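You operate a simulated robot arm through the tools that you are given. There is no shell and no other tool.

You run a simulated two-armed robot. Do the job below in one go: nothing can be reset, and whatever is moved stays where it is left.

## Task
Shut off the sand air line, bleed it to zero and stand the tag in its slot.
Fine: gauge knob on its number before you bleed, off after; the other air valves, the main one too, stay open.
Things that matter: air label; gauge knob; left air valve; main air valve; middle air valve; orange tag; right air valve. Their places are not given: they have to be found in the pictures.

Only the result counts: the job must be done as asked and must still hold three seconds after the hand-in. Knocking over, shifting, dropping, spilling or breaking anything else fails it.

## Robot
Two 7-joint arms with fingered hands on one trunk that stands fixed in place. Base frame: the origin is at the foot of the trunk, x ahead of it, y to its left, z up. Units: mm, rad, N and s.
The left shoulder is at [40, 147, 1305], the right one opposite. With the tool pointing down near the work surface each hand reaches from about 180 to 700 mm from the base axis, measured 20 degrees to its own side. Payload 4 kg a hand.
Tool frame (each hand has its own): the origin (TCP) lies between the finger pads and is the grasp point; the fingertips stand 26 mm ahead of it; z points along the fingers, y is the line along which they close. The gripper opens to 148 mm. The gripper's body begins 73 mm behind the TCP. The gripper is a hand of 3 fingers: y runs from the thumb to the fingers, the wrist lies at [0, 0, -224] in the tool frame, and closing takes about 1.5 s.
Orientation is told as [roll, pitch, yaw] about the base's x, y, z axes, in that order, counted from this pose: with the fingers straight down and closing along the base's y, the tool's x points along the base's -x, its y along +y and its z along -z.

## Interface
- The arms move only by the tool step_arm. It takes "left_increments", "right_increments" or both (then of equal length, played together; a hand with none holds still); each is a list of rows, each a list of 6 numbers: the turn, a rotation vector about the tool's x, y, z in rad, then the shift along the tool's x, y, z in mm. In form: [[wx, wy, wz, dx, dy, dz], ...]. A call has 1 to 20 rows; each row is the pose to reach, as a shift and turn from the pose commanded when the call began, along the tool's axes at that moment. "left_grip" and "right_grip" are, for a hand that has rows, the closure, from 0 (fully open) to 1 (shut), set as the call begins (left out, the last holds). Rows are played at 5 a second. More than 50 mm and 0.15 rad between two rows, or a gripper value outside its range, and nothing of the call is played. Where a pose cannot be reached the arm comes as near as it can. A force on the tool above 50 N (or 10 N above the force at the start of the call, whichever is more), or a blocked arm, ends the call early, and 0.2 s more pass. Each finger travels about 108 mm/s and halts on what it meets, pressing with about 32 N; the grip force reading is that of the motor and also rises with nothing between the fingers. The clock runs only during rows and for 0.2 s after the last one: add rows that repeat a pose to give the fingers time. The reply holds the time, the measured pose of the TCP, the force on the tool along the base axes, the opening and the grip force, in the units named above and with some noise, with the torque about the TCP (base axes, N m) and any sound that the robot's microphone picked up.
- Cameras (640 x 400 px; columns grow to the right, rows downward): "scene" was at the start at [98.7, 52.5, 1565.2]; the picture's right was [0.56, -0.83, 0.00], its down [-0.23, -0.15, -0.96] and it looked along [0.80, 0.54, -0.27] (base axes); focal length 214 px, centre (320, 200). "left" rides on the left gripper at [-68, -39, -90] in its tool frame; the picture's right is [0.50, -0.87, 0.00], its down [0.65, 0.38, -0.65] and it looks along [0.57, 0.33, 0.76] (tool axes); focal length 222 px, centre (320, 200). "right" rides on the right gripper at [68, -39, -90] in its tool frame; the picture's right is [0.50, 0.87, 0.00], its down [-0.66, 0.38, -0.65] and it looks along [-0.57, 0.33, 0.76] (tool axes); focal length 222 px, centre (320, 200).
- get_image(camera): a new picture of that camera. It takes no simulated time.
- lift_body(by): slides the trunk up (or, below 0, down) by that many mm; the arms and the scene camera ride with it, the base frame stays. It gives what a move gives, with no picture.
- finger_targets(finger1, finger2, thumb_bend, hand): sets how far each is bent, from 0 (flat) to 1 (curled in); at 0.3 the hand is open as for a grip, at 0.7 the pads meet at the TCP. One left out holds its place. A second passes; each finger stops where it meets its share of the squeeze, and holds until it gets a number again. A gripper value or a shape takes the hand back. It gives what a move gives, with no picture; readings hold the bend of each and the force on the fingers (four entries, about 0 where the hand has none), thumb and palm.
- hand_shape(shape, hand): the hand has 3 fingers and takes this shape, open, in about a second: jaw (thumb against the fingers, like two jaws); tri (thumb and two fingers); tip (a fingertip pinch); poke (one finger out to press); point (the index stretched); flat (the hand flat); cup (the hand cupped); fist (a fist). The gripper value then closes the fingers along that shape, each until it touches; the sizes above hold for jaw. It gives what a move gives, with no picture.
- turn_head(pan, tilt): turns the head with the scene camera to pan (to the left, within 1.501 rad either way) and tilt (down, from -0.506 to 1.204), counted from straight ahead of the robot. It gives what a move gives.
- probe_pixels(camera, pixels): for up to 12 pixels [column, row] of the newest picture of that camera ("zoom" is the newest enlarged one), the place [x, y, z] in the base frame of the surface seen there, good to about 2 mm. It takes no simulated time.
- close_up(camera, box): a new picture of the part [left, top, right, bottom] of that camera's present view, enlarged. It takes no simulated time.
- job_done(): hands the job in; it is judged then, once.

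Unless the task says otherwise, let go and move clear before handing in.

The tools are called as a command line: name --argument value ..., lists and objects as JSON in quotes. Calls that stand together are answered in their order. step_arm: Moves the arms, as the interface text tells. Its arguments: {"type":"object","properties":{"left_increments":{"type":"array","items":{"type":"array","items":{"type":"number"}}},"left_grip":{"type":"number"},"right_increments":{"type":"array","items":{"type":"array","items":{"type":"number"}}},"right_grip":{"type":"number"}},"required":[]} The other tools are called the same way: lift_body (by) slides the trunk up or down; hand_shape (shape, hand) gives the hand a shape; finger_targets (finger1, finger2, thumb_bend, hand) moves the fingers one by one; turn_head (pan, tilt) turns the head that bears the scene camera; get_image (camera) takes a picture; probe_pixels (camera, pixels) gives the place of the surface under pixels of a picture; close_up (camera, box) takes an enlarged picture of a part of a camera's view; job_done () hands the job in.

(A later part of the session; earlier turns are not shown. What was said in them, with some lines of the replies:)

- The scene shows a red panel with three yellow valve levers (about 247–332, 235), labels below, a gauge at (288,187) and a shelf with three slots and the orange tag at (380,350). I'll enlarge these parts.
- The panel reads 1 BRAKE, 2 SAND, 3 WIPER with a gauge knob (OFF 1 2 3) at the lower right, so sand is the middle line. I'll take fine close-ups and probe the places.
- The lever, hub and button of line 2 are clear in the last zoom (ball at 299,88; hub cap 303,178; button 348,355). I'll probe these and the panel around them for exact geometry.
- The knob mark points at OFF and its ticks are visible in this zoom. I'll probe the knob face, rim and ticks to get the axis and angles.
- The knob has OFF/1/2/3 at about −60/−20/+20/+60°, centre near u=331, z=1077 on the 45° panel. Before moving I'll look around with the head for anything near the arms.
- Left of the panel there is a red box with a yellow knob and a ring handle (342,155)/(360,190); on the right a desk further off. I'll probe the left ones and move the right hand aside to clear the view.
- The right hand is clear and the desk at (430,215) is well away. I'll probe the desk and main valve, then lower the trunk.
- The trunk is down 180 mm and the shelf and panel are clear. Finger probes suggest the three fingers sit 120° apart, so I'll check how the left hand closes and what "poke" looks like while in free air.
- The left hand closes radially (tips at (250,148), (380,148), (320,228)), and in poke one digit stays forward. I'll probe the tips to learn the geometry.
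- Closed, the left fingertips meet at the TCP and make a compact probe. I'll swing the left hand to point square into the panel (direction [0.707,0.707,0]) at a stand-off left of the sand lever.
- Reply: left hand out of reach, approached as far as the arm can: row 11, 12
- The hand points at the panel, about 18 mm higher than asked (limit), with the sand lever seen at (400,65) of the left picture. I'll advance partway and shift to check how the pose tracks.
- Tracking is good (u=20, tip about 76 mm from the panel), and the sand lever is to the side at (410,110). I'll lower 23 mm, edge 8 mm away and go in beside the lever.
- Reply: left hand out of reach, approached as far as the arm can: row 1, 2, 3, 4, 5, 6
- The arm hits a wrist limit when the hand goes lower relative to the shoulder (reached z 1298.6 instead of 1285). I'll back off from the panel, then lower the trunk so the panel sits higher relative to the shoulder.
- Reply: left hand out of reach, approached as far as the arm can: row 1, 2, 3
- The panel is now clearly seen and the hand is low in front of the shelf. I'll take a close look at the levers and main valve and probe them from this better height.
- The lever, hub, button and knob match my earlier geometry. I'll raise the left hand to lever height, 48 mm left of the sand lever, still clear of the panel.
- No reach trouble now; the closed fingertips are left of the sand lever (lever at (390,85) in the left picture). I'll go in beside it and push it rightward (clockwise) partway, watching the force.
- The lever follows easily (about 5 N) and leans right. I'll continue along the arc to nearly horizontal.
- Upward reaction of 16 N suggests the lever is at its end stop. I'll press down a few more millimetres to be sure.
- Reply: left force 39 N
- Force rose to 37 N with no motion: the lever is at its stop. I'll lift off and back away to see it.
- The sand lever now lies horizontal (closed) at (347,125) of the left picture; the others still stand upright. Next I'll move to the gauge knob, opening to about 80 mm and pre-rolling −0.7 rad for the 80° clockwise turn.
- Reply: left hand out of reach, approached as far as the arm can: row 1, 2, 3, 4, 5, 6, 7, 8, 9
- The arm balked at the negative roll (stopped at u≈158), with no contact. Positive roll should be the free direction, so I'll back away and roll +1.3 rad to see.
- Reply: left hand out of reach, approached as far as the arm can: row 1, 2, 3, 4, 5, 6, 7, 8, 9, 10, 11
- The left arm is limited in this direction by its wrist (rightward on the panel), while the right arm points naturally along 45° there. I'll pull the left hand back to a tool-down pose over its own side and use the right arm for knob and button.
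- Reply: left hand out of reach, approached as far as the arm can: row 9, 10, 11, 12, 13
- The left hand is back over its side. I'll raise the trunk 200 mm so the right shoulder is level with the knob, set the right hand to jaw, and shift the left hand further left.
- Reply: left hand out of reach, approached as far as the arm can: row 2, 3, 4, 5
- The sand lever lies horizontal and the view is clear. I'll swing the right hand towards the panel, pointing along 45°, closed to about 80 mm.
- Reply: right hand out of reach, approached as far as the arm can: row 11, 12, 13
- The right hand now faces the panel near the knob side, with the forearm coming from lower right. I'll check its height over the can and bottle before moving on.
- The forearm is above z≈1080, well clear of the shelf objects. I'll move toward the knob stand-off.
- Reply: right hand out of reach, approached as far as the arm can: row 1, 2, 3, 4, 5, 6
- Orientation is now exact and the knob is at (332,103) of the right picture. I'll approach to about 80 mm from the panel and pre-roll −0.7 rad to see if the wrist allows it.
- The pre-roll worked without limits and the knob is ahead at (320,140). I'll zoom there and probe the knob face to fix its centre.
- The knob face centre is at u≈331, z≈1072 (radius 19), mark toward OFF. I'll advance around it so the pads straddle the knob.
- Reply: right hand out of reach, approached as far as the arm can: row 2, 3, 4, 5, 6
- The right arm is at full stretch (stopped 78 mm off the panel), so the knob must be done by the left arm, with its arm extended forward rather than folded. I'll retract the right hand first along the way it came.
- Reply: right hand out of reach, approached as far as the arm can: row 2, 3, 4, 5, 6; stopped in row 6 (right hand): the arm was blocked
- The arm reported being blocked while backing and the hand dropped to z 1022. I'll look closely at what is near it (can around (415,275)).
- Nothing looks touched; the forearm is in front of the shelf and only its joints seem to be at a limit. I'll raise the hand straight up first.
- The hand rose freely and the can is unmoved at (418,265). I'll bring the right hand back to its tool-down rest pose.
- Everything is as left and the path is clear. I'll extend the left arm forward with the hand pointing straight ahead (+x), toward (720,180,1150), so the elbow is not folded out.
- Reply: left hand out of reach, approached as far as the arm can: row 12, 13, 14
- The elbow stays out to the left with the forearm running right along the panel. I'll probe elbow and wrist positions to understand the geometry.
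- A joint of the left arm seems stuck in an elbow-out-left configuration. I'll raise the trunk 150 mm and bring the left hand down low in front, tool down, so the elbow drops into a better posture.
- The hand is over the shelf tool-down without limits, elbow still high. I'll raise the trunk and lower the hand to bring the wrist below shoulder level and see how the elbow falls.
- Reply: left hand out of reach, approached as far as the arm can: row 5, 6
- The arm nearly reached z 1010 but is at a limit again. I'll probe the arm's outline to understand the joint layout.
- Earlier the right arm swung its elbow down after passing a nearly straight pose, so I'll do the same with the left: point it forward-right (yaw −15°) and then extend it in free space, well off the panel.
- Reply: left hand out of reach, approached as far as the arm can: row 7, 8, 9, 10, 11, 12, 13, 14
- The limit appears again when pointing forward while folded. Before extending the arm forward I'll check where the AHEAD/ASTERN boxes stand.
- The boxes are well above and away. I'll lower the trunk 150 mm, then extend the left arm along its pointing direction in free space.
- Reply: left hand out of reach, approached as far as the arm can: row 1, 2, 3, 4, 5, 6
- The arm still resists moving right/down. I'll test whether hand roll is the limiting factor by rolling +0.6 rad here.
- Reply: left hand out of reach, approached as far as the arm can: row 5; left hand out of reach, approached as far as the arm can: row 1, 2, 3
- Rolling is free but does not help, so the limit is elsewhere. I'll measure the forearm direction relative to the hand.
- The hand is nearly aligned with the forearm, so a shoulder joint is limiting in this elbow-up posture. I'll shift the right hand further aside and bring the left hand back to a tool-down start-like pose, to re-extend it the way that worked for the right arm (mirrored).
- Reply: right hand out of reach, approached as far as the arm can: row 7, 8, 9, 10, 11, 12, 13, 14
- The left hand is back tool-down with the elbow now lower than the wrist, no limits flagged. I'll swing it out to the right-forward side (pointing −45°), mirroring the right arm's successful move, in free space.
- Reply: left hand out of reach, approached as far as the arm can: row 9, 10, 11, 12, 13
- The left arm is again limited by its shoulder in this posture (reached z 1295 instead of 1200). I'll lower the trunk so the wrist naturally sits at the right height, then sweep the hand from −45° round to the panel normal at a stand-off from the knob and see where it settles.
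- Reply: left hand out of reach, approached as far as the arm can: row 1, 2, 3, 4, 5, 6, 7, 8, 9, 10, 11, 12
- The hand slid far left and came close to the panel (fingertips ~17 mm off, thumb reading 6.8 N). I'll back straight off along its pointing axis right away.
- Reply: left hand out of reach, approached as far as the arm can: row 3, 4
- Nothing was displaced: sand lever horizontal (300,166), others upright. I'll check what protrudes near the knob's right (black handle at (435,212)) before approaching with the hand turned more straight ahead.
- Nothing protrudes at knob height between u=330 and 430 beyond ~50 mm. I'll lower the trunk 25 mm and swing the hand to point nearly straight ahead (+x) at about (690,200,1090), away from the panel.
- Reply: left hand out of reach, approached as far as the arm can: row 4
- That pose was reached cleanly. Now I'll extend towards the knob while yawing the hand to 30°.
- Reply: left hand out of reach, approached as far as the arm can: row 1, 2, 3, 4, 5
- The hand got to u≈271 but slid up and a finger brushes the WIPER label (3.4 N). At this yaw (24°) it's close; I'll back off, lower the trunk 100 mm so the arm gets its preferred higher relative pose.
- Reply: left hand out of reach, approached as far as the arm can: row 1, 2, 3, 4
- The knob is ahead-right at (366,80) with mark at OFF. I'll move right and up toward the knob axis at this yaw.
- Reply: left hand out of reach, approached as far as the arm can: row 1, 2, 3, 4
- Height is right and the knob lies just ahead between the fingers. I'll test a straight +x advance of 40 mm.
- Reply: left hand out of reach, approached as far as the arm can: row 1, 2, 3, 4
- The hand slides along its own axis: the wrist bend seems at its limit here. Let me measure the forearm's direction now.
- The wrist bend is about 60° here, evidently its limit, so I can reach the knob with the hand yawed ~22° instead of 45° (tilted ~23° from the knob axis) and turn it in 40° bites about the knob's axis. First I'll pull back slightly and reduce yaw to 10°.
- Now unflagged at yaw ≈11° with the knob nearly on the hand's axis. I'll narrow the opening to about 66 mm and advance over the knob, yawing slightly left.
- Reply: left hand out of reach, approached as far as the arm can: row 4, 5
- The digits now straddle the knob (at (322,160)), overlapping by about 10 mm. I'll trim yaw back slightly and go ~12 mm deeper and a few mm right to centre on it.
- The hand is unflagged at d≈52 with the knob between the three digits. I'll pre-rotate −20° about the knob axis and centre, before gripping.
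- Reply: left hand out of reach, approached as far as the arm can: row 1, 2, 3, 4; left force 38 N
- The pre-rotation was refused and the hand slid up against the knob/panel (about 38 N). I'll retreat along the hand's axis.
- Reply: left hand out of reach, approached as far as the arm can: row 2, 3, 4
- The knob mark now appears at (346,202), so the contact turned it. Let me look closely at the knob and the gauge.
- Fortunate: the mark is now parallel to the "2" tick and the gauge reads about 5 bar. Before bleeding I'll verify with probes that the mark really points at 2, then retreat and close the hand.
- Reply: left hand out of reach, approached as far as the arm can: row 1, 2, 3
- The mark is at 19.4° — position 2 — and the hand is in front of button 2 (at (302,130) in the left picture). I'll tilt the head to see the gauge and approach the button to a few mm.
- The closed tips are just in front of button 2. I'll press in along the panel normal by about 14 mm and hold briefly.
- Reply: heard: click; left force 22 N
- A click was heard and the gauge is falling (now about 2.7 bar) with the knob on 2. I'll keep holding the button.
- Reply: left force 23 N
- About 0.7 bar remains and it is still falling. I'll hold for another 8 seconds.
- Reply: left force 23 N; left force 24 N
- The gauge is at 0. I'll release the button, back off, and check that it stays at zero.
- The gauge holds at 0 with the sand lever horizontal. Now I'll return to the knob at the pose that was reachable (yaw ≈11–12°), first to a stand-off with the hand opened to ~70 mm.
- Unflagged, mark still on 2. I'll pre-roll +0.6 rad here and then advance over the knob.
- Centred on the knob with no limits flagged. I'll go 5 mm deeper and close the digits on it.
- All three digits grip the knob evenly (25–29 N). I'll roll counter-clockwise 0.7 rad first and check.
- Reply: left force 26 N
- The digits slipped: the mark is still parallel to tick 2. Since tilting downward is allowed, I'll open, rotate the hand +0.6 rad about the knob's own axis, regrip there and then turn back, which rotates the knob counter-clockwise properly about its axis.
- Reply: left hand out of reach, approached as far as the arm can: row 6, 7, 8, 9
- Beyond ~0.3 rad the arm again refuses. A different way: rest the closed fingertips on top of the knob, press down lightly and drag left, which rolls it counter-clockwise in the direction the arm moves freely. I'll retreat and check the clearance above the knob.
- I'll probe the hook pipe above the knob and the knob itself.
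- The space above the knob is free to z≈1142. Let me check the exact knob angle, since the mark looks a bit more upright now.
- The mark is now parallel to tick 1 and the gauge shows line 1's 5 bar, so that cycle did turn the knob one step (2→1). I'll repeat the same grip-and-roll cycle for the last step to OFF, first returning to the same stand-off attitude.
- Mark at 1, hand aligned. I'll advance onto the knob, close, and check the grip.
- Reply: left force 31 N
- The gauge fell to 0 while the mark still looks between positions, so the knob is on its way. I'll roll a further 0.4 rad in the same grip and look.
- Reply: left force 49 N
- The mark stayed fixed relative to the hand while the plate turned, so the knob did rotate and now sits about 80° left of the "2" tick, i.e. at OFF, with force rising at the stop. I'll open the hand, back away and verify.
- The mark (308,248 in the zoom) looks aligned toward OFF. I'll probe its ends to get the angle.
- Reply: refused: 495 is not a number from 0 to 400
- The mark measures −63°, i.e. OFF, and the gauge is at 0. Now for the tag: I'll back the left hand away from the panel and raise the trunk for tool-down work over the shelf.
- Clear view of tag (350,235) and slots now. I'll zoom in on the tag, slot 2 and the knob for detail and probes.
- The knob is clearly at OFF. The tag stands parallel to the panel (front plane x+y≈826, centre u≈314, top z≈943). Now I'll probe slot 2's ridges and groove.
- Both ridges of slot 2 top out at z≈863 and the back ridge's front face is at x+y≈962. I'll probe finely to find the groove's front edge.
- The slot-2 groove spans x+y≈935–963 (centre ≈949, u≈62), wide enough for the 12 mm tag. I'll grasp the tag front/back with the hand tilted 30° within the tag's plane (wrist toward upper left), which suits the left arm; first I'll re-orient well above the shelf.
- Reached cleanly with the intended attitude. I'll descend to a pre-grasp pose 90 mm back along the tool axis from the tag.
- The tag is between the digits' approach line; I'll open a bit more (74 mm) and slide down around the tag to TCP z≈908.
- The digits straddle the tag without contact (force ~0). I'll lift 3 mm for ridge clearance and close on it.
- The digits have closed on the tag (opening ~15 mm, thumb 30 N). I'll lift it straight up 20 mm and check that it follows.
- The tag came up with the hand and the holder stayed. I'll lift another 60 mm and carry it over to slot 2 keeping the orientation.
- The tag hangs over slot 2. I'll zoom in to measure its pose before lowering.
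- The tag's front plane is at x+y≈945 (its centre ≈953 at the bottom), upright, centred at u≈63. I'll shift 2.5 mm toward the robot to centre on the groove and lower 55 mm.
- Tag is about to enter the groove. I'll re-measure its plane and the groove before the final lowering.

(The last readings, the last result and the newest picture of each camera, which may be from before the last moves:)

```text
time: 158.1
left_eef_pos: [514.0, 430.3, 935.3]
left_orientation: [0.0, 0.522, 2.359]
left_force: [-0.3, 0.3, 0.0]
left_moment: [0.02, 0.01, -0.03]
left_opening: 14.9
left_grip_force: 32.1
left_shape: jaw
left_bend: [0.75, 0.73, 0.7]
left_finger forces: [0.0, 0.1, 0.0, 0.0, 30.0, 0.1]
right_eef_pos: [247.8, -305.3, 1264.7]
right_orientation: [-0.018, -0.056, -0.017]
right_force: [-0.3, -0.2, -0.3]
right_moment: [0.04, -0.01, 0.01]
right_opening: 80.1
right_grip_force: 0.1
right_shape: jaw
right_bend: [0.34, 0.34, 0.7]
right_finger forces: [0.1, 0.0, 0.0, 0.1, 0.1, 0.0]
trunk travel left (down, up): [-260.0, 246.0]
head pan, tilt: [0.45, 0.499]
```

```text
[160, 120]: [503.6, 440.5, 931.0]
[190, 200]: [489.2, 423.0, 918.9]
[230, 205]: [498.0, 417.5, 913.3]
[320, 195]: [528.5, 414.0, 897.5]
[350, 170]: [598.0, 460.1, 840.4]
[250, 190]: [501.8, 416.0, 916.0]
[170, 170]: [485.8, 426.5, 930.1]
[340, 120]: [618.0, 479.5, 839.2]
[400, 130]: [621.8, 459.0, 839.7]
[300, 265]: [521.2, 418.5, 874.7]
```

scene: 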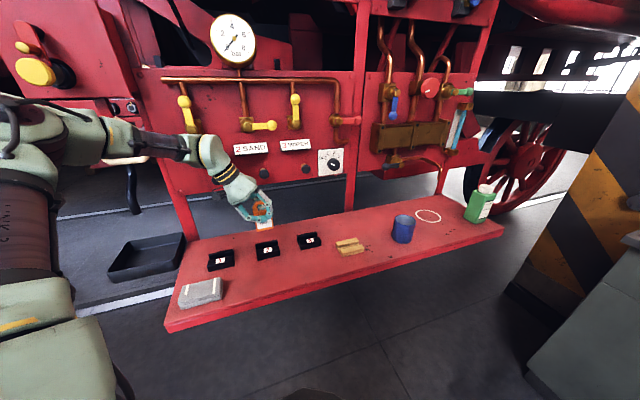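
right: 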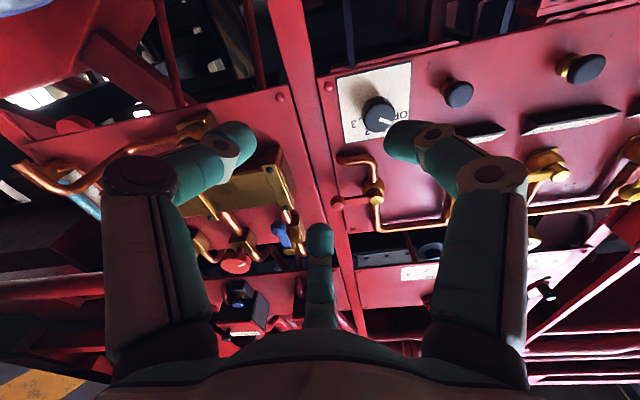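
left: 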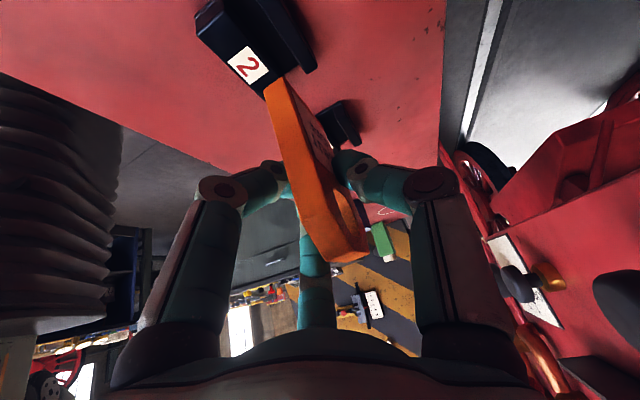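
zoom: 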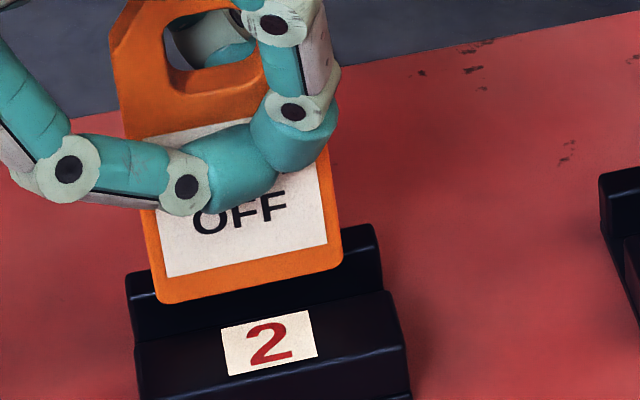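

The tag's bottom edge spans x+y≈939–956, inside the groove (935–963). I'll lower 22 mm and check the force.

step_arm --left_increments '[[0, 0, 0, -4, 0, 6.9], [0, 0, 0, -8, 0, 13.9], [0, 0, 0, -11, 0, 19.1], [0, 0, 0, -11, 0, 19.1]]'

close_up --camera "scene" --box '[245, 215, 300, 265]'

close_up --camera "left" --box '[190, 0, 390, 200]'

```text
time: 159.1
left_eef_pos: [515.7, 430.9, 911.4]
left_orientation: [0.001, 0.522, 2.358]
left_force: [0.9, 0.1, -0.9]
left_moment: [-0.02, 0.01, -0.01]
left_opening: 14.4
left_grip_force: 32.4
left_shape: jaw
left_bend: [0.75, 0.73, 0.7]
left_finger forces: [0.0, 0.0, 0.1, 0.1, 30.1, 0.0]
right_eef_pos: [248.0, -304.3, 1265.9]
right_orientation: [-0.017, -0.052, -0.016]
right_force: [0.4, -1.3, -0.6]
right_moment: [0.02, 0.01, 0.05]
right_opening: 80.1
right_grip_force: 0.1
right_shape: jaw
right_bend: [0.34, 0.34, 0.7]
right_finger forces: [0.0, 0.1, 0.0, 0.1, 0.1, 0.0]
trunk travel left (down, up): [-260.0, 246.0]
head pan, tilt: [0.45, 0.499]
```

```text
8.00 times, centred on (272, 240) of scene
```

zoom: 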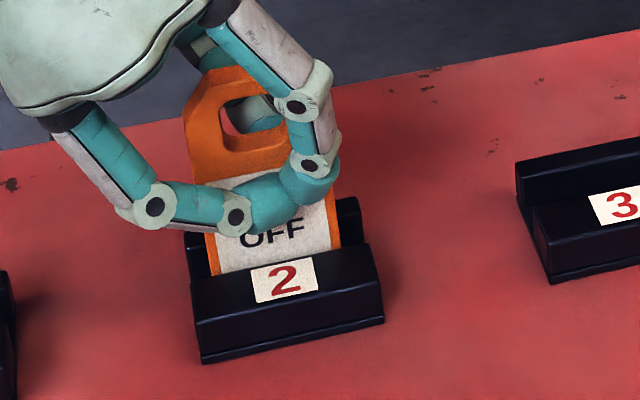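

```text
2.00 times, centred on (290, 100) of left
```

zoom: 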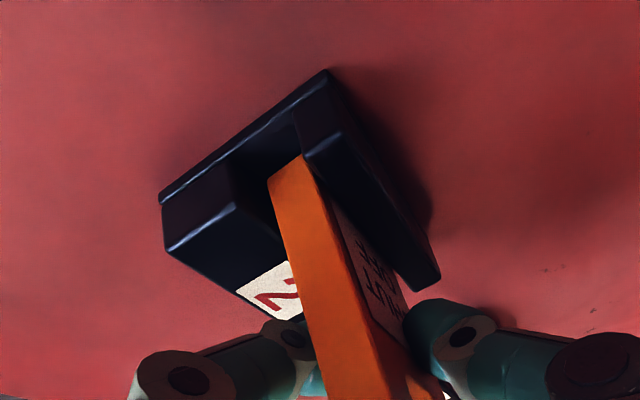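

The tag is in the groove with no contact force yet. I'll lower 3 mm more and watch the force.

step_arm --left_increments '[[0, 0, 0, -0.75, 0, 1.3], [0, 0, 0, -1.5, 0, 2.6], [0, 0, 0, -1.5, 0, 2.6]]'

close_up --camera "left" --box '[190, 0, 390, 200]'

```text
time: 159.9
left_eef_pos: [515.4, 429.2, 910.6]
left_orientation: [0.002, 0.522, 2.357]
left_force: [-0.6, -0.9, 0.1]
left_moment: [0.02, -0.01, 0.01]
left_opening: 14.7
left_grip_force: 32.2
left_shape: jaw
left_bend: [0.75, 0.73, 0.7]
left_finger forces: [0.0, 0.0, 0.0, 0.1, 30.2, 0.0]
right_eef_pos: [247.0, -305.0, 1265.4]
right_orientation: [-0.017, -0.054, -0.015]
right_force: [0.9, 0.2, -0.6]
right_moment: [0.0, 0.02, 0.0]
right_opening: 80.1
right_grip_force: 0.1
right_shape: jaw
right_bend: [0.34, 0.34, 0.7]
right_finger forces: [0.0, 0.0, 0.0, 0.0, 0.0, 0.1]
trunk travel left (down, up): [-260.0, 246.0]
head pan, tilt: [0.45, 0.499]
```

```text
2.00 times, centred on (290, 100) of left
```

zoom: 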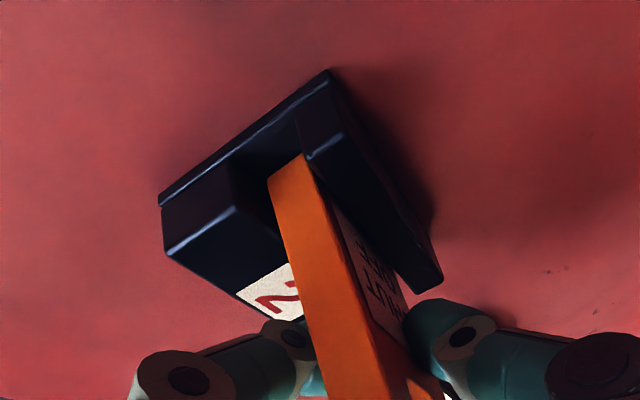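

No contact yet. Lowering another 3 mm.

step_arm --left_increments '[[0, 0, 0, -0.75, 0, 1.3], [0, 0, 0, -1.5, 0, 2.6], [0, 0, 0, -1.5, 0, 2.6]]'

step_arm --left_increments '[[0, 0, 0, -0.5, 0, 0.9], [0, 0, 0, -1, 0, 1.7], [0, 0, 0, -1, 0, 1.7]]'

close_up --camera "scene" --box '[245, 215, 300, 265]'

```text
time: 160.7
left_eef_pos: [514.6, 427.9, 908.7]
left_orientation: [-0.002, 0.522, 2.353]
left_force: [0.5, -1.0, 11.8]
left_moment: [0.01, -0.16, -0.01]
left_opening: 14.9
left_grip_force: 31.9
left_shape: jaw
left_bend: [0.75, 0.73, 0.69]
left_finger forces: [0.0, 0.0, 0.0, 0.0, 31.9, 0.0]
right_eef_pos: [246.0, -306.6, 1264.7]
right_orientation: [-0.016, -0.055, -0.016]
right_force: [0.6, 0.4, 0.4]
right_moment: [0.0, 0.0, 0.03]
right_opening: 80.2
right_grip_force: 0.0
right_shape: jaw
right_bend: [0.34, 0.34, 0.7]
right_finger forces: [0.0, 0.0, 0.0, 0.1, 0.1, 0.0]
trunk travel left (down, up): [-260.0, 246.0]
head pan, tilt: [0.45, 0.499]
```

```text
time: 161.5
left_eef_pos: [514.2, 429.9, 907.8]
left_orientation: [-0.002, 0.524, 2.354]
left_force: [-0.1, -3.6, 23.3]
left_moment: [-0.1, -0.26, -0.08]
left_opening: 15.1
left_grip_force: 32.3
left_shape: jaw
left_bend: [0.75, 0.73, 0.71]
left_finger forces: [0.0, 0.1, 0.0, 0.0, 33.6, 0.0]
right_eef_pos: [244.2, -307.1, 1265.5]
right_orientation: [-0.013, -0.058, -0.015]
right_force: [-0.3, 0.4, 0.8]
right_moment: [0.0, 0.01, -0.01]
right_opening: 80.1
right_grip_force: 0.0
right_shape: jaw
right_bend: [0.34, 0.34, 0.7]
right_finger forces: [0.1, 0.0, 0.1, 0.0, 0.1, 0.1]
trunk travel left (down, up): [-260.0, 246.0]
head pan, tilt: [0.45, 0.499]
```

```text
8.00 times, centred on (272, 240) of scene
```

zoom: 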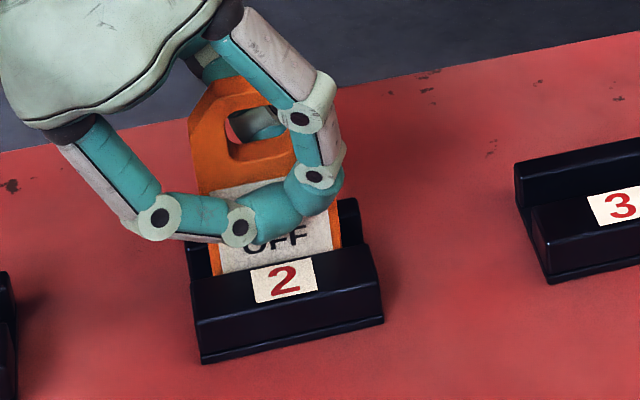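

The tag has bottomed (23 N up). I'll ease up 3 mm to unload it, then open the digits partway.

step_arm --left_increments '[[0, 0, 0, 1.5, 0, -2.6], [0, 0, 0, 1.5, 0, -2.6]]'

step_arm --left_increments '[[0, 0, 0, 0, 0, 0], [0, 0, 0, 0, 0, 0], [0, 0, 0, 0, 0, 0], [0, 0, 0, 0, 0, 0]]' --left_grip 0.6

close_up --camera "scene" --box '[245, 205, 300, 265]'

get_image --camera "left"

```text
time: 162.1
left_eef_pos: [514.0, 429.9, 908.4]
left_orientation: [0.0, 0.519, 2.356]
left_force: [1.5, -2.9, 14.1]
left_moment: [-0.04, -0.18, -0.04]
left_opening: 15.0
left_grip_force: 32.2
left_shape: jaw
left_bend: [0.75, 0.73, 0.71]
left_finger forces: [0.0, 0.1, 0.0, 0.0, 33.2, 0.0]
right_eef_pos: [246.6, -306.9, 1264.9]
right_orientation: [-0.016, -0.056, -0.015]
right_force: [0.1, 1.2, 0.8]
right_moment: [0.02, 0.0, -0.01]
right_opening: 80.2
right_grip_force: 0.0
right_shape: jaw
right_bend: [0.34, 0.34, 0.7]
right_finger forces: [0.1, 0.0, 0.0, 0.0, 0.0, 0.0]
trunk travel left (down, up): [-260.0, 246.0]
head pan, tilt: [0.45, 0.499]
```

```text
time: 163.1
left_eef_pos: [515.2, 431.3, 905.9]
left_orientation: [0.003, 0.522, 2.358]
left_force: [0.4, -0.5, 0.2]
left_moment: [0.0, -0.02, -0.03]
left_opening: 58.6
left_grip_force: 0.1
left_shape: jaw
left_bend: [0.77, 0.77, 0.7]
left_finger forces: [0.1, 0.0, 0.1, 0.0, 0.0, 0.1]
right_eef_pos: [247.8, -304.6, 1265.6]
right_orientation: [-0.019, -0.055, -0.016]
right_force: [0.0, 0.0, 0.4]
right_moment: [0.0, 0.03, 0.0]
right_opening: 80.1
right_grip_force: 0.1
right_shape: jaw
right_bend: [0.34, 0.34, 0.7]
right_finger forces: [0.0, 0.0, 0.0, 0.0, 0.0, 0.0]
trunk travel left (down, up): [-260.0, 246.0]
head pan, tilt: [0.45, 0.499]
```

```text
6.67 times, centred on (272, 235) of scene
```

zoom: 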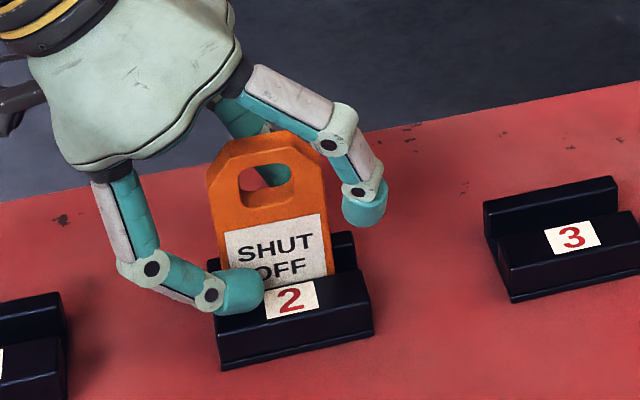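

```text
taken
```

left: 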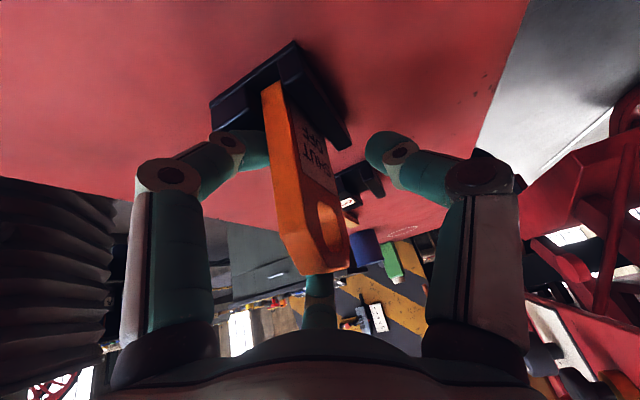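

The tag stands in slot 2. I'll open a little more while drawing back along the tool axis, then clear out upward.

step_arm --left_increments '[[0, 0, 0, 0, 0, -6], [0, 0, 0, 0, 0, -14], [0, 0, 0, 0, 0, -30], [0, 0, 0, 0, 0, -60], [0, 0, 0, 0, 0, -95], [0, 0, 0, 0, 0, -130], [0, 0, 0, 0, 0, -130]]' --left_grip 0.52

get_image --camera "scene"

close_up --camera "scene" --box '[235, 205, 305, 270]'

```text
time: 164.7
left_eef_pos: [472.1, 477.7, 1019.9]
left_orientation: [0.003, 0.523, 2.358]
left_force: [0.3, 0.6, -0.5]
left_moment: [-0.01, 0.01, 0.02]
left_opening: 70.5
left_grip_force: 0.0
left_shape: jaw
left_bend: [0.37, 0.37, 0.7]
left_finger forces: [0.0, 0.0, 0.0, 0.1, 0.0, 0.1]
right_eef_pos: [247.8, -304.9, 1265.2]
right_orientation: [-0.017, -0.054, -0.017]
right_force: [0.0, 0.5, 1.2]
right_moment: [0.02, 0.06, -0.02]
right_opening: 80.0
right_grip_force: 0.0
right_shape: jaw
right_bend: [0.34, 0.34, 0.7]
right_finger forces: [0.0, 0.1, 0.0, 0.0, 0.0, 0.0]
trunk travel left (down, up): [-260.0, 246.0]
head pan, tilt: [0.45, 0.499]
```

```text
taken
```

scene: 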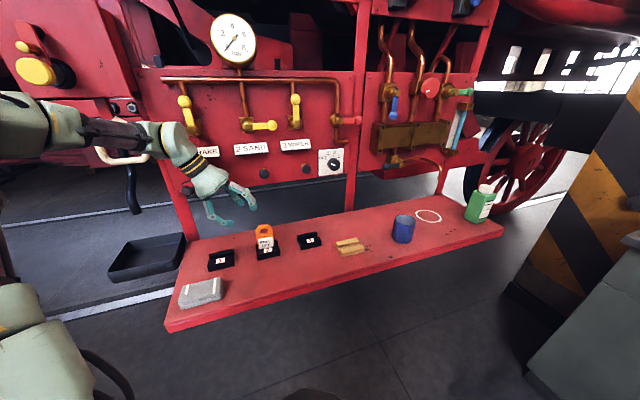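

```text
6.15 times, centred on (270, 238) of scene
```

zoom: 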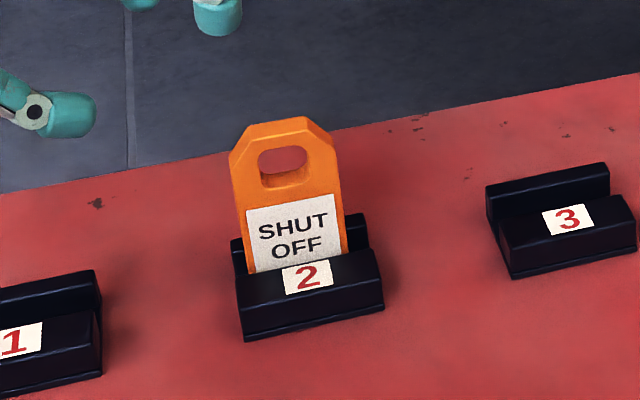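

The tag stands in slot 2 and the hand is clear. A last check of levers, gauge and knob before handing in.

close_up --camera "scene" --box '[160, 0, 380, 185]'

close_up --camera "scene" --box '[300, 140, 360, 185]'

probe_pixels --camera "scene" --pixels '[[265, 230], [264, 240], [350, 245], [403, 220], [485, 200], [200, 290]]'

```text
2.16 times, centred on (270, 92) of scene
```

zoom: 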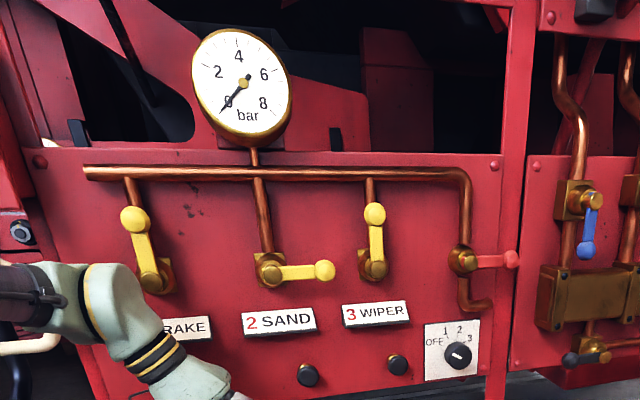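

```text
8.89 times, centred on (330, 162) of scene
```

zoom: 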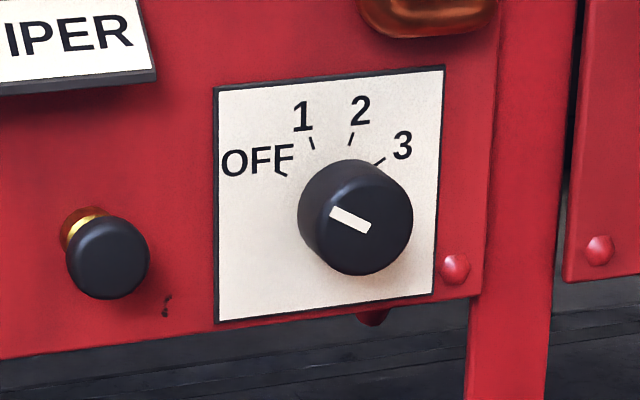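

```text
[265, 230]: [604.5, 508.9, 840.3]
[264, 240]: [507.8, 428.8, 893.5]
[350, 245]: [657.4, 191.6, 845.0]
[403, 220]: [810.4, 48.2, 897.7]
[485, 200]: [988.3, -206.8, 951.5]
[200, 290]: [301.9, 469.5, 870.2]
```

The sand lever is horizontal (closed). The brake and wiper levers are upright, and the main lever is as it was found. The gauge reads 0, the knob is at OFF, the tag stands in slot 2 and both hands are clear. I'm handing in.

job_done

```text
The job is handed in.
```

I shut off the sand line, bled it to zero, and the orange tag now stands in slot 2. The hand-in was accepted, but I haven't been told the result.

- **Sand valve:** I turned the middle lever to horizontal until it hit its stop. The brake and wiper levers are still upright, and I never touched the main valve.
- **Gauge knob:** It was on 2 before I bled the line, and it is back on OFF now. It didn't get to 2 cleanly: my hand slipped and knocked it from OFF to 2. I measured its position before bleeding to be sure it was on 2.
- **Bleeding:** I held button 2 until the gauge fell from about 5 bar to 0. It still read 0 just after I let go.
- **Tag:** It sits upright in the groove of slot 2, and both hands are clear.
- **Light contact:** Fingers brushed the panel near the WIPER label twice (up to about 7 N). In the last picture all levers and buttons looked as they should.
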